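You operate a simulated robot arm through the tools that you are given. There is no shell and no other tool. Be economical: measure what you need, move in short steps, check, and stop when the job is done.

Carry out the task below with a simulated robot arm. There is one attempt and no reset: what you move stays moved.

TASK
Put the brown battery pack from the top of the game board on the green plate there and the yellow battery pack on the tile there.
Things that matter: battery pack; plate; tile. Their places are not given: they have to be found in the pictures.

It is judged by the outcome, as a careful person would: the job done as asked, and still so three seconds after it is handed in. It fails if anything else is knocked over, pushed out of place, dropped, spilled or broken.

THE ROBOT
A 7-joint arm with a two-finger parallel gripper, fixed in place. Base frame: the origin is at the foot of the arm, x ahead of it, y to its left, z up; the work surface is at about z = 0. Lengths are in m, angles in degrees, forces in N, time in s.
With the tool pointing down near the work surface it reaches from about 0.22 to 0.58 m from the base axis. Its first joint turns from -66.0 to 66.0 degrees. Payload 2.5 kg.
Tool frame: the origin (TCP) lies between the finger pads and is the grasp point; the fingertips stand 0.023 m ahead of it; z points along the fingers, y is the line along which they close. The gripper opens to 0.094 m. The fingers are 0.038 m wide and 0.01 m thick; the gripper's body (0.054 by 0.096 m) begins 0.039 m behind the TCP.
Orientation is that of the tool frame in the base frame, as [roll, pitch, yaw] about the fixed x, y, z axes, in that order (R = Rz(yaw) Ry(pitch) Rx(roll)). With the fingers straight down and closing along the base's y, the tool's x points along the base's -x, its y along +y and its z along -z.

THE INTERFACE
- The arm moves only by the tool apply_moves. Its argument "targets" is a list of rows, each a list of 3 entries, a list of its own where there are three numbers: the turn, a rotation vector about the tool's x, y, z in degrees, then the shift along the tool's x, y, z in m, then the gripper command, from -1 (shut) to 1 (fully open), values between in proportion. In form: [[[rx, ry, rz], [dx, dy, dz], claw], ...]. A call has 1 to 8 rows; each row is the pose to reach, as a shift and turn from the pose commanded when the call began, along the tool's axes at that moment. A row lasts 0.2 s, in which the tool goes at most 0.05 m and 8.6 degrees; a call with a longer step from one row to the next is refused whole, and so is a gripper value outside its range. A pose out of reach is approached as far as the arm can. The call stops where the force on the tool passes 40 N (or 10 N more than at its start, if that is more) or the arm is blocked; 0.2 s more then pass. The fingers move at their own pace (about 0.108 m/s each) and stop on an object; they squeeze with about 31 N. The grip force told is the motor's: it shows also when the fingers shut on nothing. Time passes only in rows, and 0.2 s behind the last, so rows that repeat a pose let the fingers close. It gives the time, the measured TCP pose, the force on the tool (base axes), the opening and the grip force at its end, in the units of the frame above (readings bear some noise), and new pictures: "views" is both (left out), scene, wrist or none.
- Cameras (640 x 400 px; columns grow to the right, rows downward): "scene" is fixed at [0.1095, -0.4108, 0.5263]; the picture's right is [0.87, -0.50, 0.00], its down [-0.36, -0.63, -0.68] and it looks along [0.34, 0.59, -0.73] (base axes); focal length 311 px, centre (320, 200). "wrist" rides on the gripper at [-0.039, 0, -0.044] in the tool frame; the picture's right is [0.00, -1.00, 0.00], its down [0.97, 0.00, -0.24] and it looks along [0.24, 0.00, 0.97] (tool axes); focal length 218 px, centre (320, 200).
- probe_pixels(camera, pixels): for up to 12 pixels [column, row] of the newest picture of that camera ("zoom" is the newest enlarged one), the place [x, y, z] in the base frame of the surface seen there, good to about 0.002 m. No time passes.
- inspect(camera, box): a new picture of the part [left, top, right, bottom] of that camera's present view, enlarged. No time passes.
- sign_off(): hands the job in; it is judged then, once.

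Work in short steps. Measure before you move; look again where a grasp or a placing could have gone wrong, and mend it. You have 60 turns and 100 pictures in all, the two below and enlarged ones among them. Open the gripper and draw the arm clear of the work before you hand the job in, unless the task says otherwise; then end with one line.

The tools are called after ">>>" as a command line: name --argument value ..., lists and objects as JSON in quotes. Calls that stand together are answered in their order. apply_moves: Moves the arm, as the interface text tells. Its arguments: {"type":"object","properties":{"targets":{"type":"array","items":{"type":"array"}},"views":{"type":"string","enum":["both","scene","wrist","none"]}},"required":["targets"]} The other tools are called the same way: probe_pixels (camera, pixels) gives the place of the surface under pixels of a picture; inspect (camera, box) takes an enlarged picture of a part of a camera's view; sign_off () hands the job in.

At the start:

```text
time: 0.0
tool_pos: [0.3763, -0.0935, 0.2323]
orientation: [-180.0, 0.0, -180.0]
force: [-0.2, 0.1, 0.6]
width: 0.094
grip_force: 0.0
```

scene: 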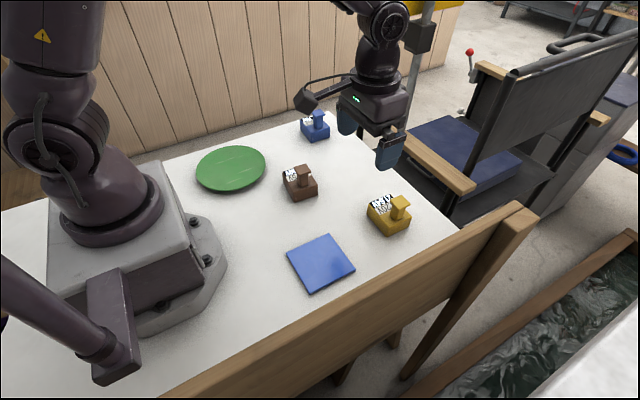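
wrist: 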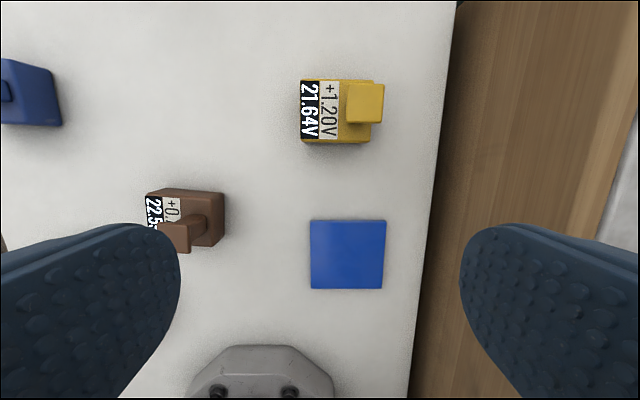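

The scene shows a brown pack near (300,183), a yellow one near (388,214), a green plate at (230,168) and a blue tile at (320,262). I'll enlarge the view and measure them.

>>> inspect --camera "scene" --box '[180, 90, 440, 300]'

>>> probe_pixels --camera "scene" --pixels '[[230, 168], [196, 172], [265, 160], [240, 148], [222, 190], [320, 262], [288, 256], [327, 236], [354, 267], [311, 291], [260, 230]]'

>>> probe_pixels --camera "wrist" --pixels '[[303, 82], [303, 142], [340, 142], [365, 103], [350, 86], [382, 118], [150, 192], [222, 192], [222, 242], [175, 238], [205, 222], [310, 110]]'

```text
1.90 times, centred on (310, 195) of scene
```

zoom: 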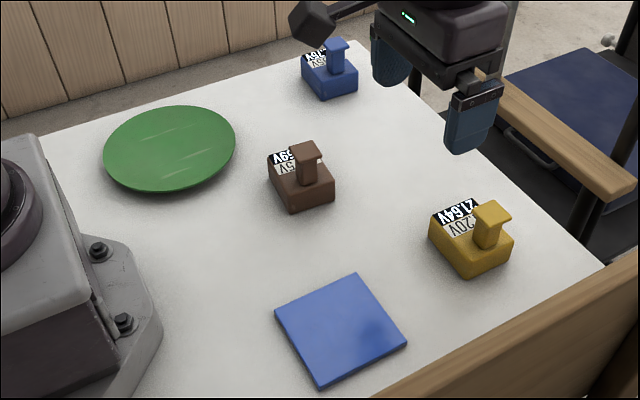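

```text
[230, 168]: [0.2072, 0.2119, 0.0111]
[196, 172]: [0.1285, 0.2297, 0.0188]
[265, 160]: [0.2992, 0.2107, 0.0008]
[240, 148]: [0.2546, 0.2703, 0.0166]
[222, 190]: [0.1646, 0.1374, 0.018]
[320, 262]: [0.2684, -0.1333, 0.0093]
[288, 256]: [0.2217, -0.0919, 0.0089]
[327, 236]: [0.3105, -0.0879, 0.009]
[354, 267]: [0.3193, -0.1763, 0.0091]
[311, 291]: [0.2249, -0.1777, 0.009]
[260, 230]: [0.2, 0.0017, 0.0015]
```

```text
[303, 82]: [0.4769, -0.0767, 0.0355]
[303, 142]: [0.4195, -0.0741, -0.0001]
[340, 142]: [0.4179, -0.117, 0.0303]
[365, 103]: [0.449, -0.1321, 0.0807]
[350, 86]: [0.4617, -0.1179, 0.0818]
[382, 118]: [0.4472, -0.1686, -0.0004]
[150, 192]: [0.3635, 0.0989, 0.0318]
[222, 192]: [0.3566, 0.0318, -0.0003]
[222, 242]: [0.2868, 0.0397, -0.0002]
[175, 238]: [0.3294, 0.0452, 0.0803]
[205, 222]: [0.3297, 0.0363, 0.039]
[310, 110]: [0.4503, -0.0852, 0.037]
```

The packs have a base about 0.036 high, with a stem and cap reaching about 0.081. I'll probe their shape in more detail.

>>> inspect --camera "scene" --box '[350, 180, 430, 245]'

>>> inspect --camera "wrist" --box '[280, 60, 410, 160]'

>>> inspect --camera "wrist" --box '[130, 170, 250, 265]'

```text
6.15 times, centred on (390, 212) of scene
```

zoom: 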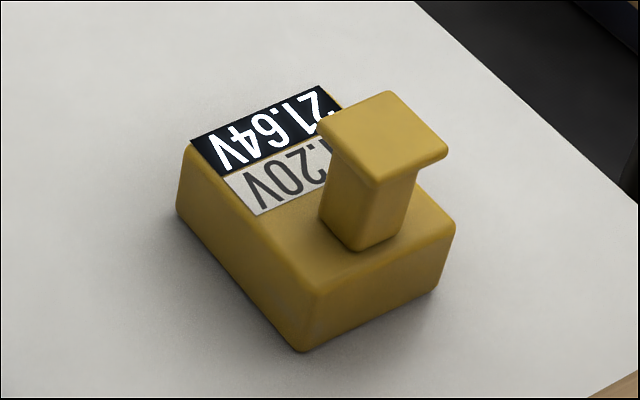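

```text
4.00 times, centred on (345, 110) of wrist
```

zoom: 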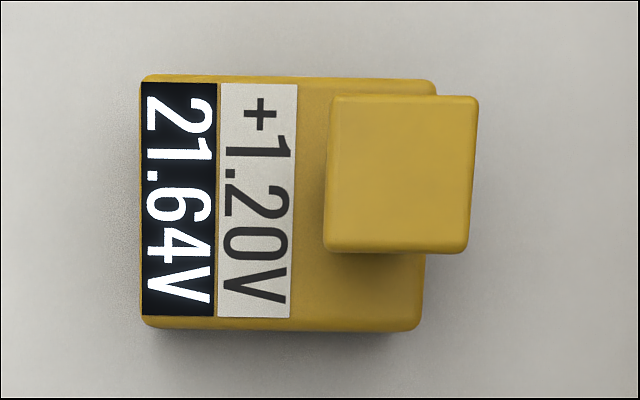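

```text
4.21 times, centred on (190, 218) of wrist
```

zoom: 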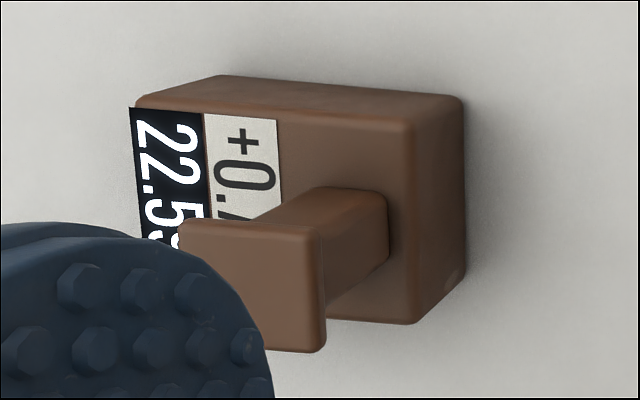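

The yellow base spans about x 0.42–0.48 and y −0.0735 to −0.1475, with the cap within its outline. I'll grip the base along y, and first move above it at z≈0.125 to check.

>>> apply_moves --targets '[[[0, 0, 0], [-0.035, -0.008, 0.02], 1], [[0, 0, 0], [-0.0737, -0.017, 0.04], 1], [[0, 0, 0], [-0.0737, -0.017, 0.08], 1], [[0, 0, 0], [-0.0737, -0.017, 0.107], 1], [[0, 0, 0], [-0.0737, -0.017, 0.107], 1]]'

```text
time: 1.2
tool_pos: [0.4493, -0.1115, 0.1253]
orientation: [-180.0, 0.0, -180.0]
force: [-0.1, -0.1, -0.2]
width: 0.0937
grip_force: 0.1
```

scene: 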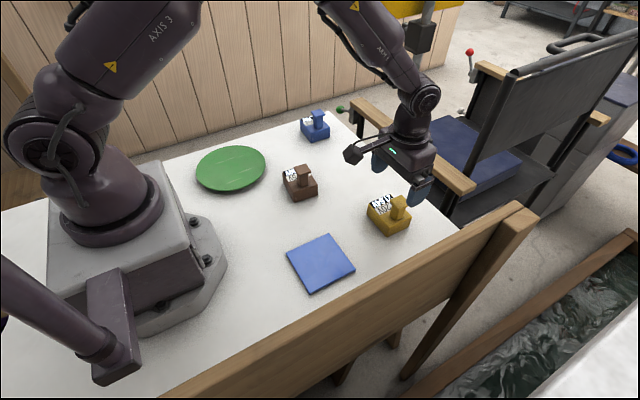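
wrist: 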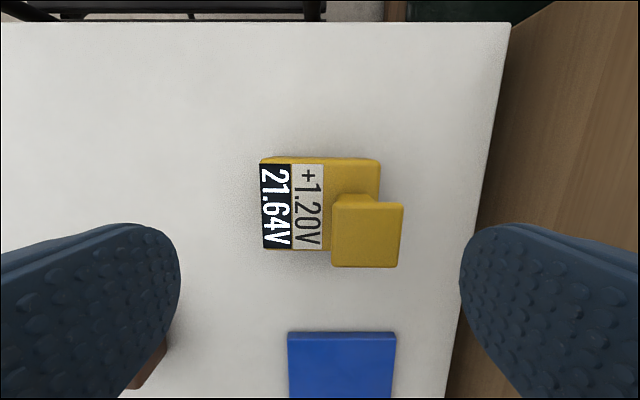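

Now above yellow. I'll check the edges of the base and the cap.

>>> probe_pixels --camera "wrist" --pixels '[[264, 200], [378, 180], [320, 164], [300, 247], [400, 235], [337, 240], [370, 206], [370, 263]]'

```text
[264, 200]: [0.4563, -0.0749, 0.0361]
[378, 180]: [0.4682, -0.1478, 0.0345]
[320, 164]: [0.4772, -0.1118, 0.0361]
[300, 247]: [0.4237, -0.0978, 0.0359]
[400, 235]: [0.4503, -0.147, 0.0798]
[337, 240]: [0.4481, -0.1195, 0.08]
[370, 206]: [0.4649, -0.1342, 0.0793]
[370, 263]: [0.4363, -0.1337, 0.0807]
```

Centred at (0.450, −0.111). I'll descend to z≈0.046 and close.

>>> apply_moves --targets '[[[0, 0, 0], [-0.001, 0.0005, 0.04], 1], [[0, 0, 0], [-0.001, 0.0005, 0.07], 1], [[0, 0, 0], [-0.001, 0.0005, 0.079], 1], [[0, 0, 0], [-0.001, 0.0005, 0.079], 1], [[0, 0, 0], [-0.001, 0.0005, 0.079], -1], [[0, 0, 0], [-0.001, 0.0005, 0.079], -1], [[0, 0, 0], [-0.001, 0.0005, 0.079], -1]]'

```text
time: 2.8
tool_pos: [0.4501, -0.1106, 0.0465]
orientation: [180.0, 0.0, 179.9]
force: [1.2, -1.1, 0.1]
width: 0.0759
grip_force: 30.7
```

scene: 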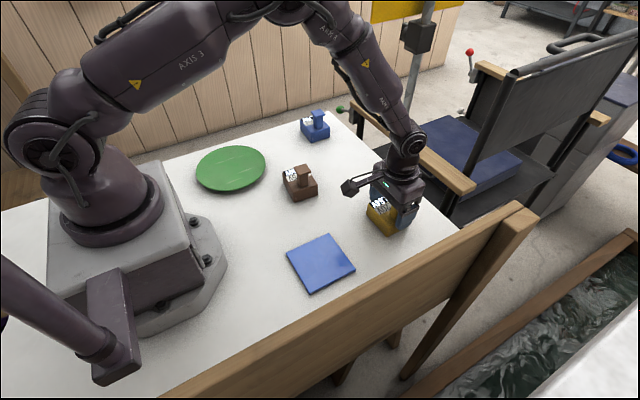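
wrist: 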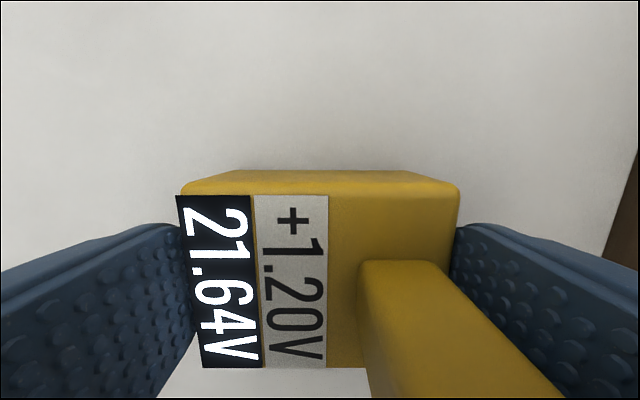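

Gripped at a width of 0.076. I'll lift by 0.08.

>>> apply_moves --targets '[[[0, 0, 0], [0, 0, -0.02], -1], [[0, 0, 0], [0, 0, -0.05], -1], [[0, 0, 0], [0, 0, -0.08], -1], [[0, 0, 0], [0, 0, -0.08], -1]]'

```text
time: 3.8
tool_pos: [0.4513, -0.1081, 0.1264]
orientation: [180.0, -0.2, 180.0]
force: [-0.2, 0.5, -6.2]
width: 0.0757
grip_force: 30.8
```

scene: 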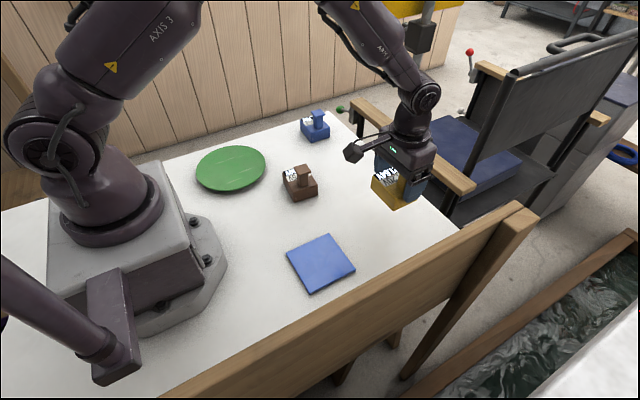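
wrist: 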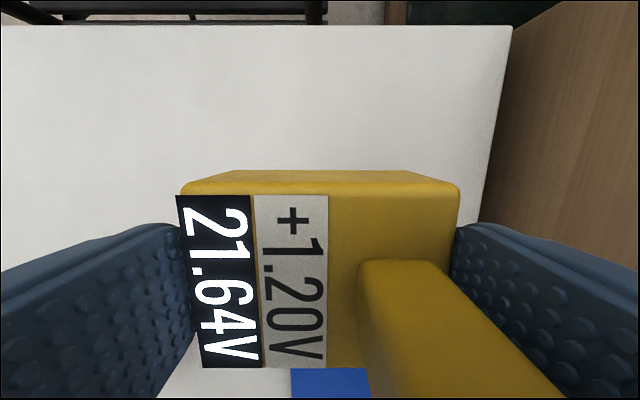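

Held level. I'll carry it to the tile centre (0.269, −0.134) at this height.

>>> apply_moves --targets '[[[0, 0, 0], [0.02, -0.003, 0], -1], [[0, 0, 0], [0.05, -0.007, 0], -1], [[0, 0, 0], [0.085, -0.012, 0], -1], [[0, 0, 0], [0.12, -0.016, 0], -1], [[0, 0, 0], [0.15, -0.02, 0], -1], [[0, 0, 0], [0.17, -0.023, 0], -1], [[0, 0, 0], [0.181, -0.0235, 0], -1], [[0, 0, 0], [0.181, -0.0235, 0], -1]]'

```text
time: 5.6
tool_pos: [0.2695, -0.1328, 0.1263]
orientation: [180.0, 0.1, 179.9]
force: [0.2, 0.4, -5.9]
width: 0.0758
grip_force: 31.1
```

scene: 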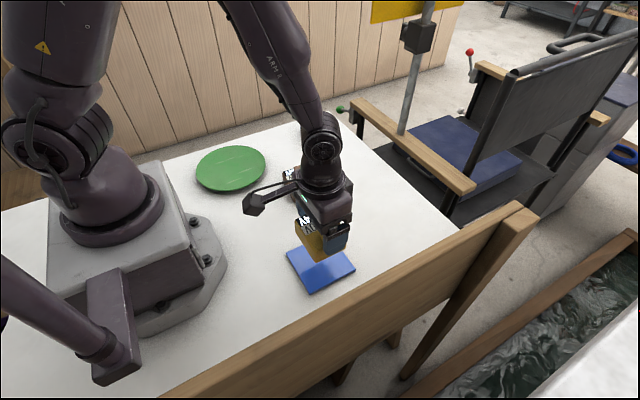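
wrist: 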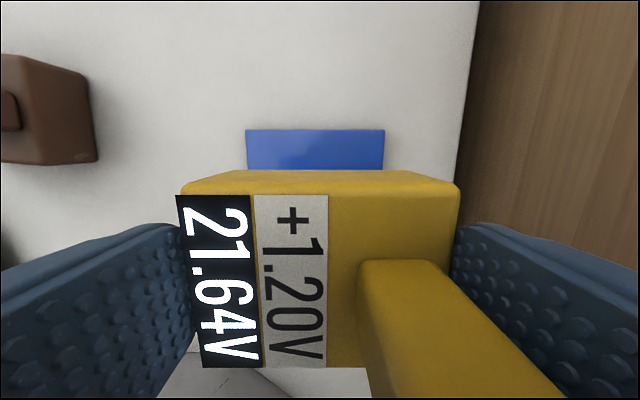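

I'll check the tile's edges before lowering.

>>> probe_pixels --camera "wrist" --pixels '[[249, 134], [382, 134], [316, 132], [250, 160], [381, 160]]'

>>> probe_pixels --camera "scene" --pixels '[[290, 258], [310, 288], [350, 267], [300, 273], [332, 278]]'

```text
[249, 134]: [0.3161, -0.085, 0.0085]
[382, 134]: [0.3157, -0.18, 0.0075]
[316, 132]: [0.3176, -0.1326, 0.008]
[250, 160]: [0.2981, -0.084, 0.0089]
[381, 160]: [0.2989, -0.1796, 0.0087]
```

```text
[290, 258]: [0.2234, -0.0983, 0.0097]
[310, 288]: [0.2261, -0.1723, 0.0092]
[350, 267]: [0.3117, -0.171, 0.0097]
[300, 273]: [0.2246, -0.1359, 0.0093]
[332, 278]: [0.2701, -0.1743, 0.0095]
```

The tile centre is (0.2695, −0.132), so the alignment is good. I'll lower about 0.071.

>>> apply_moves --targets '[[[0, 0, 0], [0, 0.001, 0.03], -1], [[0, 0, 0], [0, 0.001, 0.055], -1], [[0, 0, 0], [0, 0.001, 0.066], -1], [[0, 0, 0], [0, 0.001, 0.07], -1], [[0, 0, 0], [0, 0.001, 0.071], -1], [[0, 0, 0], [0, 0.001, 0.071], -1]]'

```text
time: 7.0
tool_pos: [0.2698, -0.1326, 0.0553]
orientation: [-180.0, 0.1, -179.9]
force: [-2.7, 4.1, 22.9]
width: 0.076
grip_force: 31.0
```

scene: 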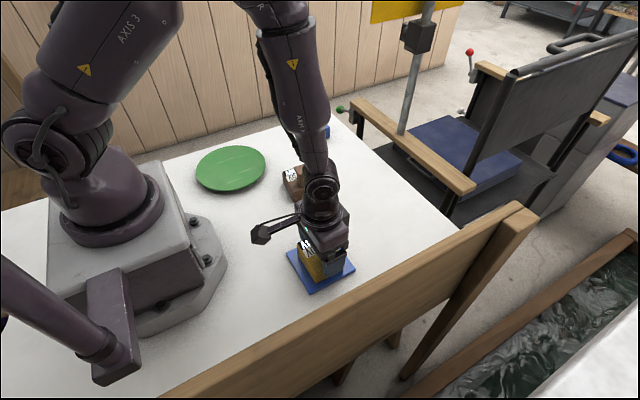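
wrist: 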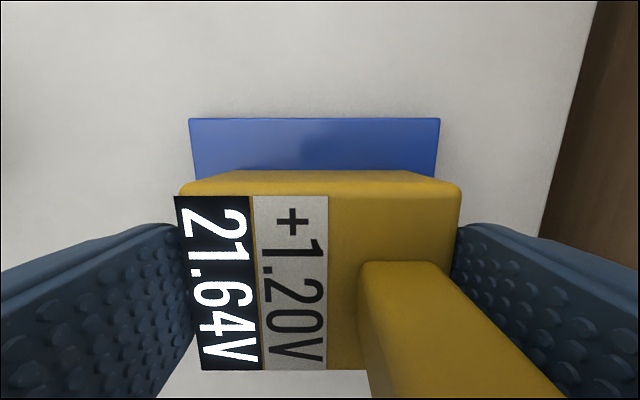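

Contact, with 23 N upward. I'll ease up slightly, release and rise straight up.

>>> apply_moves --targets '[[[0, 0, 0], [0, 0, -0.0005], 1], [[0, 0, 0], [0, 0, -0.0005], 1], [[0, 0, 0], [0, 0, -0.0005], 1], [[0, 0, 0], [0, 0, -0.03], 1], [[0, 0, 0], [0, 0, -0.07], 1], [[0, 0, 0], [0, 0, -0.11], 1], [[0, 0, 0], [0, 0, -0.11], 1]]'

```text
time: 8.6
tool_pos: [0.2673, -0.1321, 0.1628]
orientation: [180.0, -0.1, 180.0]
force: [-0.3, 0.2, -0.7]
width: 0.0938
grip_force: 0.0
```

scene: 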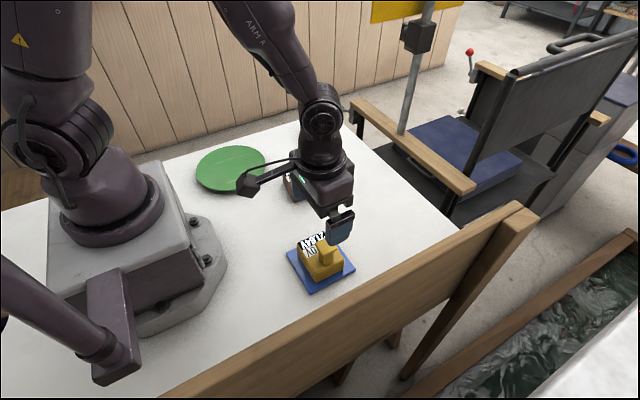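
wrist: 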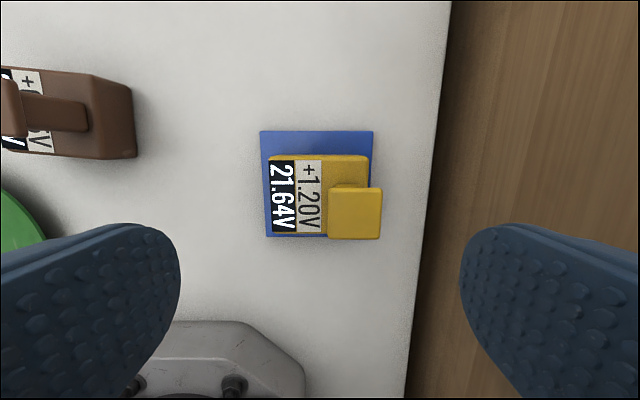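

Yellow sits within the tile. Next I move over the brown pack, around (0.333, 0.066).

>>> apply_moves --targets '[[[0, 0, 0], [-0.013, 0.04, 0], 1], [[0, 0, 0], [-0.027, 0.08, 0], 1], [[0, 0, 0], [-0.041, 0.12, 0], 1], [[0, 0, 0], [-0.055, 0.16, 0], 1], [[0, 0, 0], [-0.065, 0.198, 0], 1], [[0, 0, 0], [-0.065, 0.198, 0], 1]]'

```text
time: 10.0
tool_pos: [0.3381, 0.0662, 0.1645]
orientation: [179.9, 0.0, 179.9]
force: [-0.5, 0.0, -0.8]
width: 0.0939
grip_force: 0.0
```

scene: 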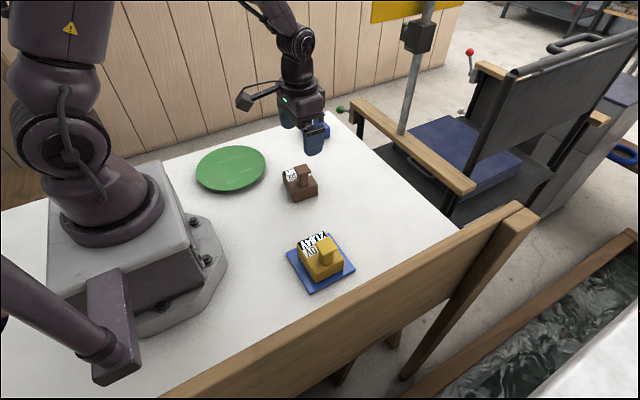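
wrist: 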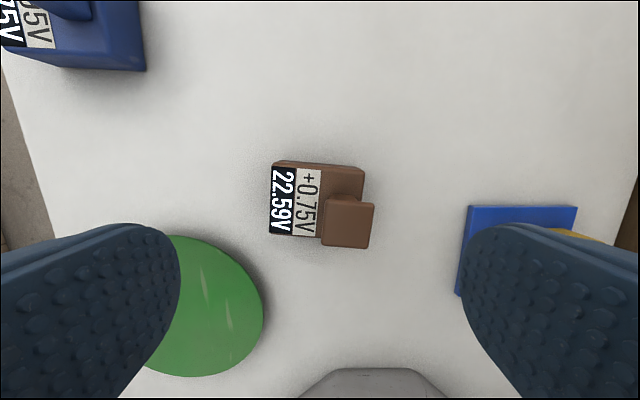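

>>> inspect --camera "wrist" --box '[250, 150, 390, 260]'

>>> probe_pixels --camera "wrist" --pixels '[[277, 164], [271, 232], [362, 170], [315, 167], [292, 234], [273, 200], [327, 197], [372, 205], [368, 246], [323, 242], [262, 310], [185, 240]]'

>>> probe_pixels --camera "scene" --pixels '[[198, 166], [197, 176], [263, 158], [264, 164], [246, 147], [225, 147], [215, 188], [240, 188], [230, 160], [230, 178], [210, 168], [250, 168]]'

```text
3.64 times, centred on (320, 205) of wrist
```

zoom: 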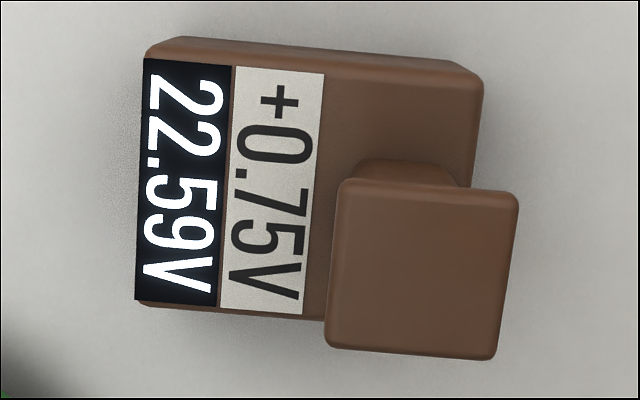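

```text
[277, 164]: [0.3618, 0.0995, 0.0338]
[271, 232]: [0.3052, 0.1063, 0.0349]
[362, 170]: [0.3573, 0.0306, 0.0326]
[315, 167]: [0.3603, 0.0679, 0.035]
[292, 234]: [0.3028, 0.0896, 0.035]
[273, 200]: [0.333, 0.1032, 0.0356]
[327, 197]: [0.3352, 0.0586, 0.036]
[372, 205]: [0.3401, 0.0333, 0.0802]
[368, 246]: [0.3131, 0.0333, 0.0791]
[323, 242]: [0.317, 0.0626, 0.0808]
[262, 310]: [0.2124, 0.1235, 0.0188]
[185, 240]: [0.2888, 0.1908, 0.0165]
```

```text
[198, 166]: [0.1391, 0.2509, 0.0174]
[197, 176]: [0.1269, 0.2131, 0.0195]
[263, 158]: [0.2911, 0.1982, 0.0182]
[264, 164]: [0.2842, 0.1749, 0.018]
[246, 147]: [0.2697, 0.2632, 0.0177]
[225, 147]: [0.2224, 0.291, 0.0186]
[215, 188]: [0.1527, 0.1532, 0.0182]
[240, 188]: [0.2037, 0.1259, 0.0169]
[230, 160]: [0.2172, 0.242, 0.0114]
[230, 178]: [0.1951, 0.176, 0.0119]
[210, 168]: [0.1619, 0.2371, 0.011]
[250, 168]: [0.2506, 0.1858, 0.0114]
```

Brown is centred at about (0.331, 0.066), turned about 5° clockwise. I turn the tool to match and descend partway.

>>> apply_moves --targets '[[[0, 0, 5], [0.004, 0.0005, 0.02], 1], [[0, 0, 5], [0.004, 0.0005, 0.045], 1], [[0, 0, 5], [0.004, 0.0005, 0.045], 1]]' --views "wrist"

```text
time: 10.8
tool_pos: [0.3338, 0.0668, 0.1206]
orientation: [-180.0, 0.0, 175.0]
force: [0.6, 0.1, 0.6]
width: 0.094
grip_force: 0.0
```

wrist: 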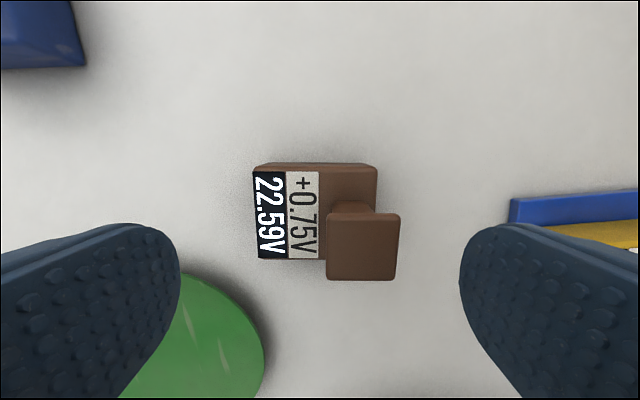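

Aligned. I shift 3 mm, descend to z≈0.046 and grip.

>>> apply_moves --targets '[[[0, 0, 0], [0.003, 0.001, 0.035], 1], [[0, 0, 0], [0.003, 0.001, 0.062], 1], [[0, 0, 0], [0.003, 0.001, 0.074], 1], [[0, 0, 0], [0.003, 0.001, 0.074], 1], [[0, 0, 0], [0.003, 0.001, 0.074], -1], [[0, 0, 0], [0.003, 0.001, 0.074], -1], [[0, 0, 0], [0.003, 0.001, 0.074], -1]]'

```text
time: 12.4
tool_pos: [0.3275, 0.0687, 0.0463]
orientation: [-180.0, 0.0, 174.9]
force: [0.9, -0.5, -0.3]
width: 0.0757
grip_force: 31.1
```

scene: 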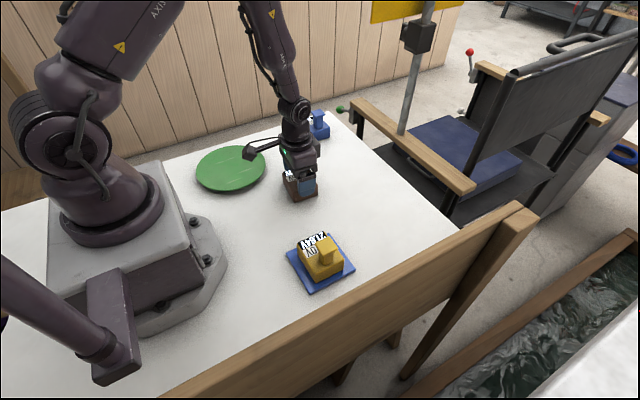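
wrist: 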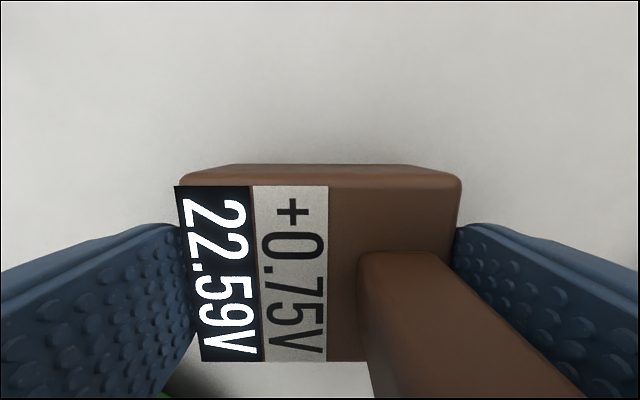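

Gripped (0.0757). I lift 0.08.

>>> apply_moves --targets '[[[0, 0, 0], [0, 0, -0.02], -1], [[0, 0, 0], [0, 0, -0.05], -1], [[0, 0, 0], [0, 0, -0.08], -1], [[0, 0, 0], [0, 0, -0.08], -1], [[0, 0, 0], [0.022, 0.021, -0.08], -1], [[0, 0, 0], [0.044, 0.042, -0.08], -1], [[0, 0, 0], [0.066, 0.063, -0.08], -1], [[0, 0, 0], [0.066, 0.063, -0.08], -1]]'

```text
time: 14.2
tool_pos: [0.2696, 0.1363, 0.1266]
orientation: [180.0, 0.0, 174.9]
force: [-0.6, -0.2, -4.9]
width: 0.0758
grip_force: 31.4
```

scene: 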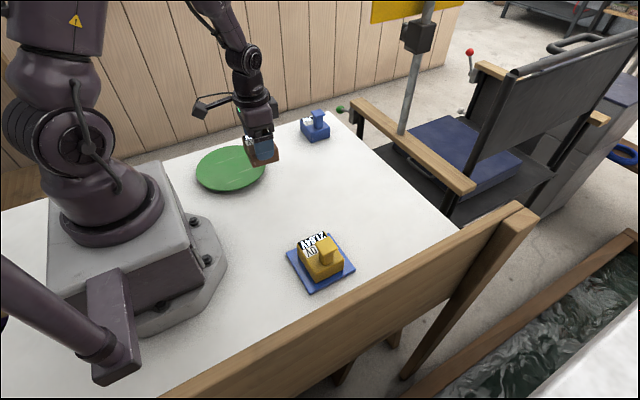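
wrist: 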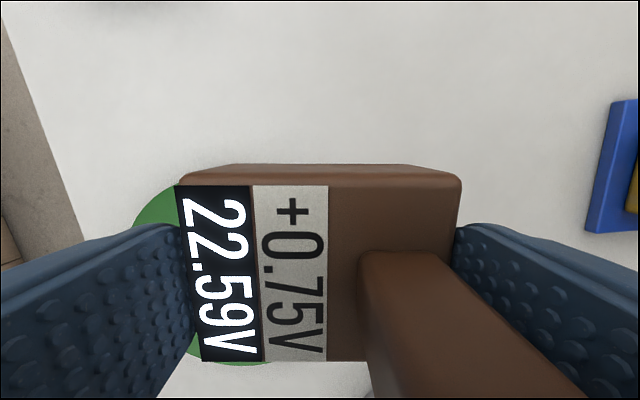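

Halfway across and held level. I continue the rest of the way over the plate centre.

>>> apply_moves --targets '[[[0, 0, 0], [0.022, 0.021, 0], -1], [[0, 0, 0], [0.045, 0.044, 0], -1], [[0, 0, 0], [0.0677, 0.0658, 0], -1], [[0, 0, 0], [0.0677, 0.0658, 0], -1]]'

```text
time: 15.2
tool_pos: [0.2069, 0.2071, 0.1257]
orientation: [-180.0, 0.0, 175.0]
force: [0.8, 0.4, -6.0]
width: 0.0754
grip_force: 30.7
```

scene: 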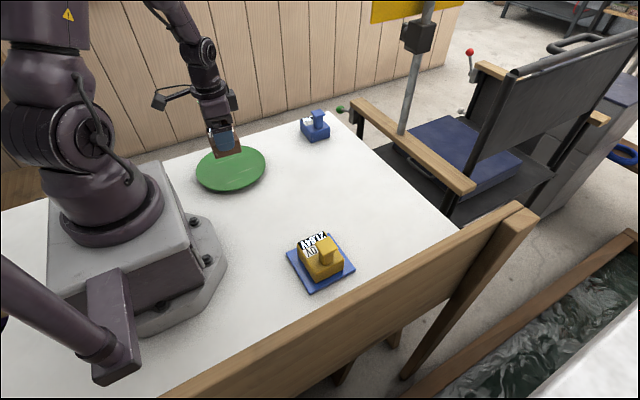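
wrist: 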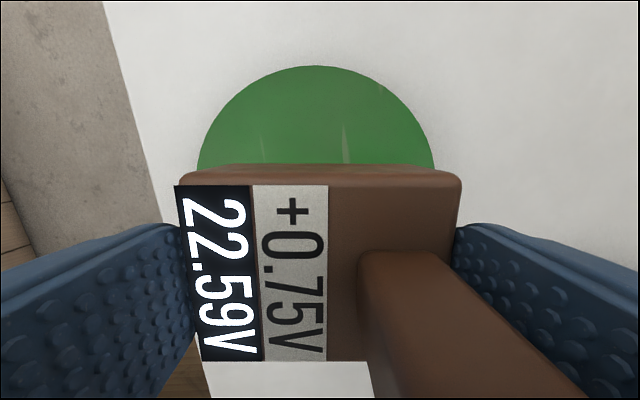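

Centred over the plate. I lower about 0.069, finishing slowly.

>>> apply_moves --targets '[[[0, 0, 0], [0, 0, 0.025], -1], [[0, 0, 0], [0, 0, 0.05], -1], [[0, 0, 0], [0, 0, 0.062], -1], [[0, 0, 0], [0, 0, 0.067], -1], [[0, 0, 0], [0, 0, 0.0685], -1], [[0, 0, 0], [0, 0, 0.0685], -1]]'

```text
time: 16.6
tool_pos: [0.2052, 0.2069, 0.0573]
orientation: [180.0, 0.1, 175.0]
force: [-0.1, -0.2, -5.4]
width: 0.0757
grip_force: 31.1
```

scene: 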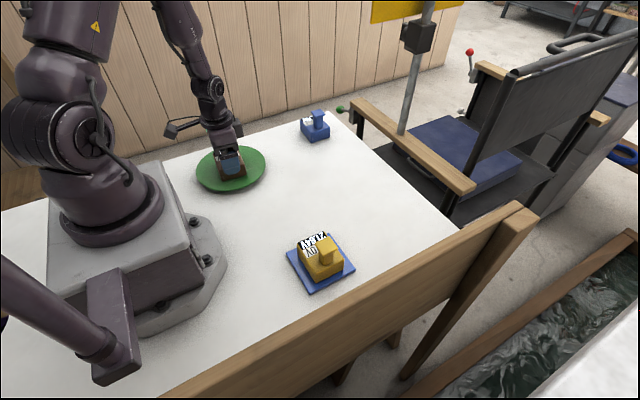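
wrist: 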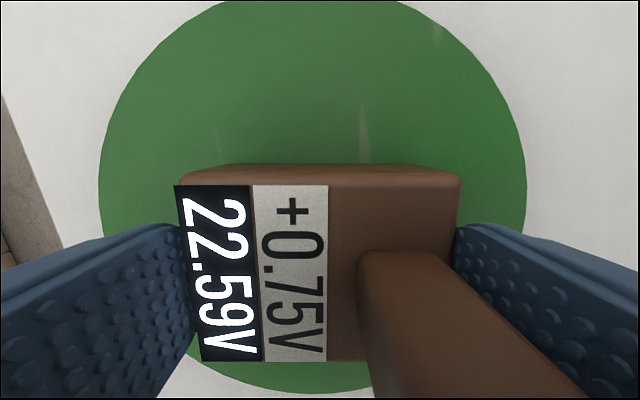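

No contact yet (still −5 N). I check the plate's edges from here.

>>> probe_pixels --camera "wrist" --pixels '[[310, 390], [300, 4], [103, 180], [523, 180], [310, 170], [310, 355], [300, 150]]'

```text
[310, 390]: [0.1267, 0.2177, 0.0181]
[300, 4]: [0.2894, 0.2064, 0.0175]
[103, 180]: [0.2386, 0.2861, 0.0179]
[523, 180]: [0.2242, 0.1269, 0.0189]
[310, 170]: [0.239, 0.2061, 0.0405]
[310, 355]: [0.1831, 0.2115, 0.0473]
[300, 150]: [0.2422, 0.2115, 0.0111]
```

The pack is centred at x≈0.210 against the plate's 0.208. I lower in 1 mm steps until it touches.

>>> apply_moves --targets '[[[0, 0, 0], [0, 0, 0.0007], -1], [[0, 0, 0], [0, 0, 0.0014], -1], [[0, 0, 0], [0, 0, 0.0014], -1]]' --views "none"

```text
time: 17.4
tool_pos: [0.206, 0.2071, 0.0555]
orientation: [179.9, 0.1, 174.9]
force: [0.8, -5.2, 22.0]
width: 0.0757
grip_force: 30.6
```

Contact, with 22 N upward. I release, rise, and draw away.

>>> apply_moves --targets '[[[0, 0, 0], [0, 0, -0.0005], 1], [[0, 0, 0], [0, 0, -0.0005], 1], [[0, 0, 0], [0, 0, -0.0005], 1], [[0, 0, 0], [0, 0, -0.03], 1], [[0, 0, 0], [0, 0, -0.07], 1], [[0, 0, 0], [0, 0, -0.115], 1], [[0, 0, 0], [-0.04, -0.02, -0.13], 1], [[0, 0, 0], [-0.08, -0.04, -0.14], 1]]'

```text
time: 19.2
tool_pos: [0.2828, 0.1589, 0.1965]
orientation: [180.0, -0.1, 175.0]
force: [0.1, -0.6, 0.7]
width: 0.094
grip_force: 0.0
```

scene: 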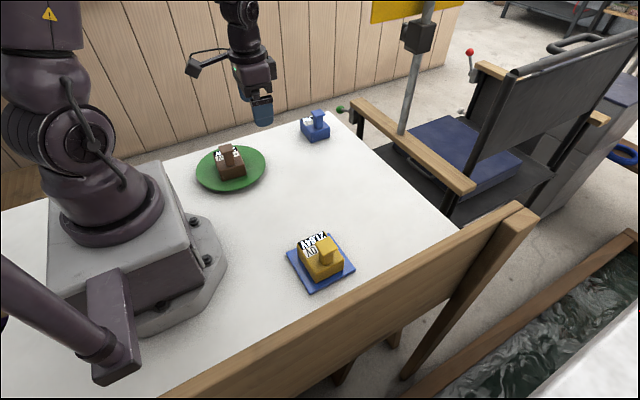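
wrist: 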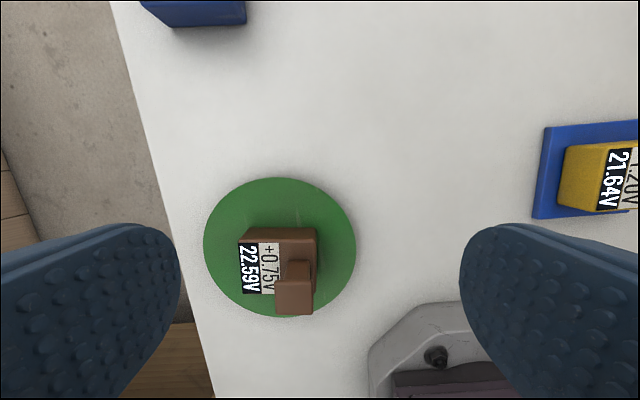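

Both packs sit flat and centred, the blue pack is untouched, and the arm is clear with the gripper open. I hand in the job.

>>> sign_off

```text
The job is handed in.
```

The brown battery pack is on the green plate and the yellow battery pack is on the blue tile; the last pictures showed both sitting flat and nothing else moved.
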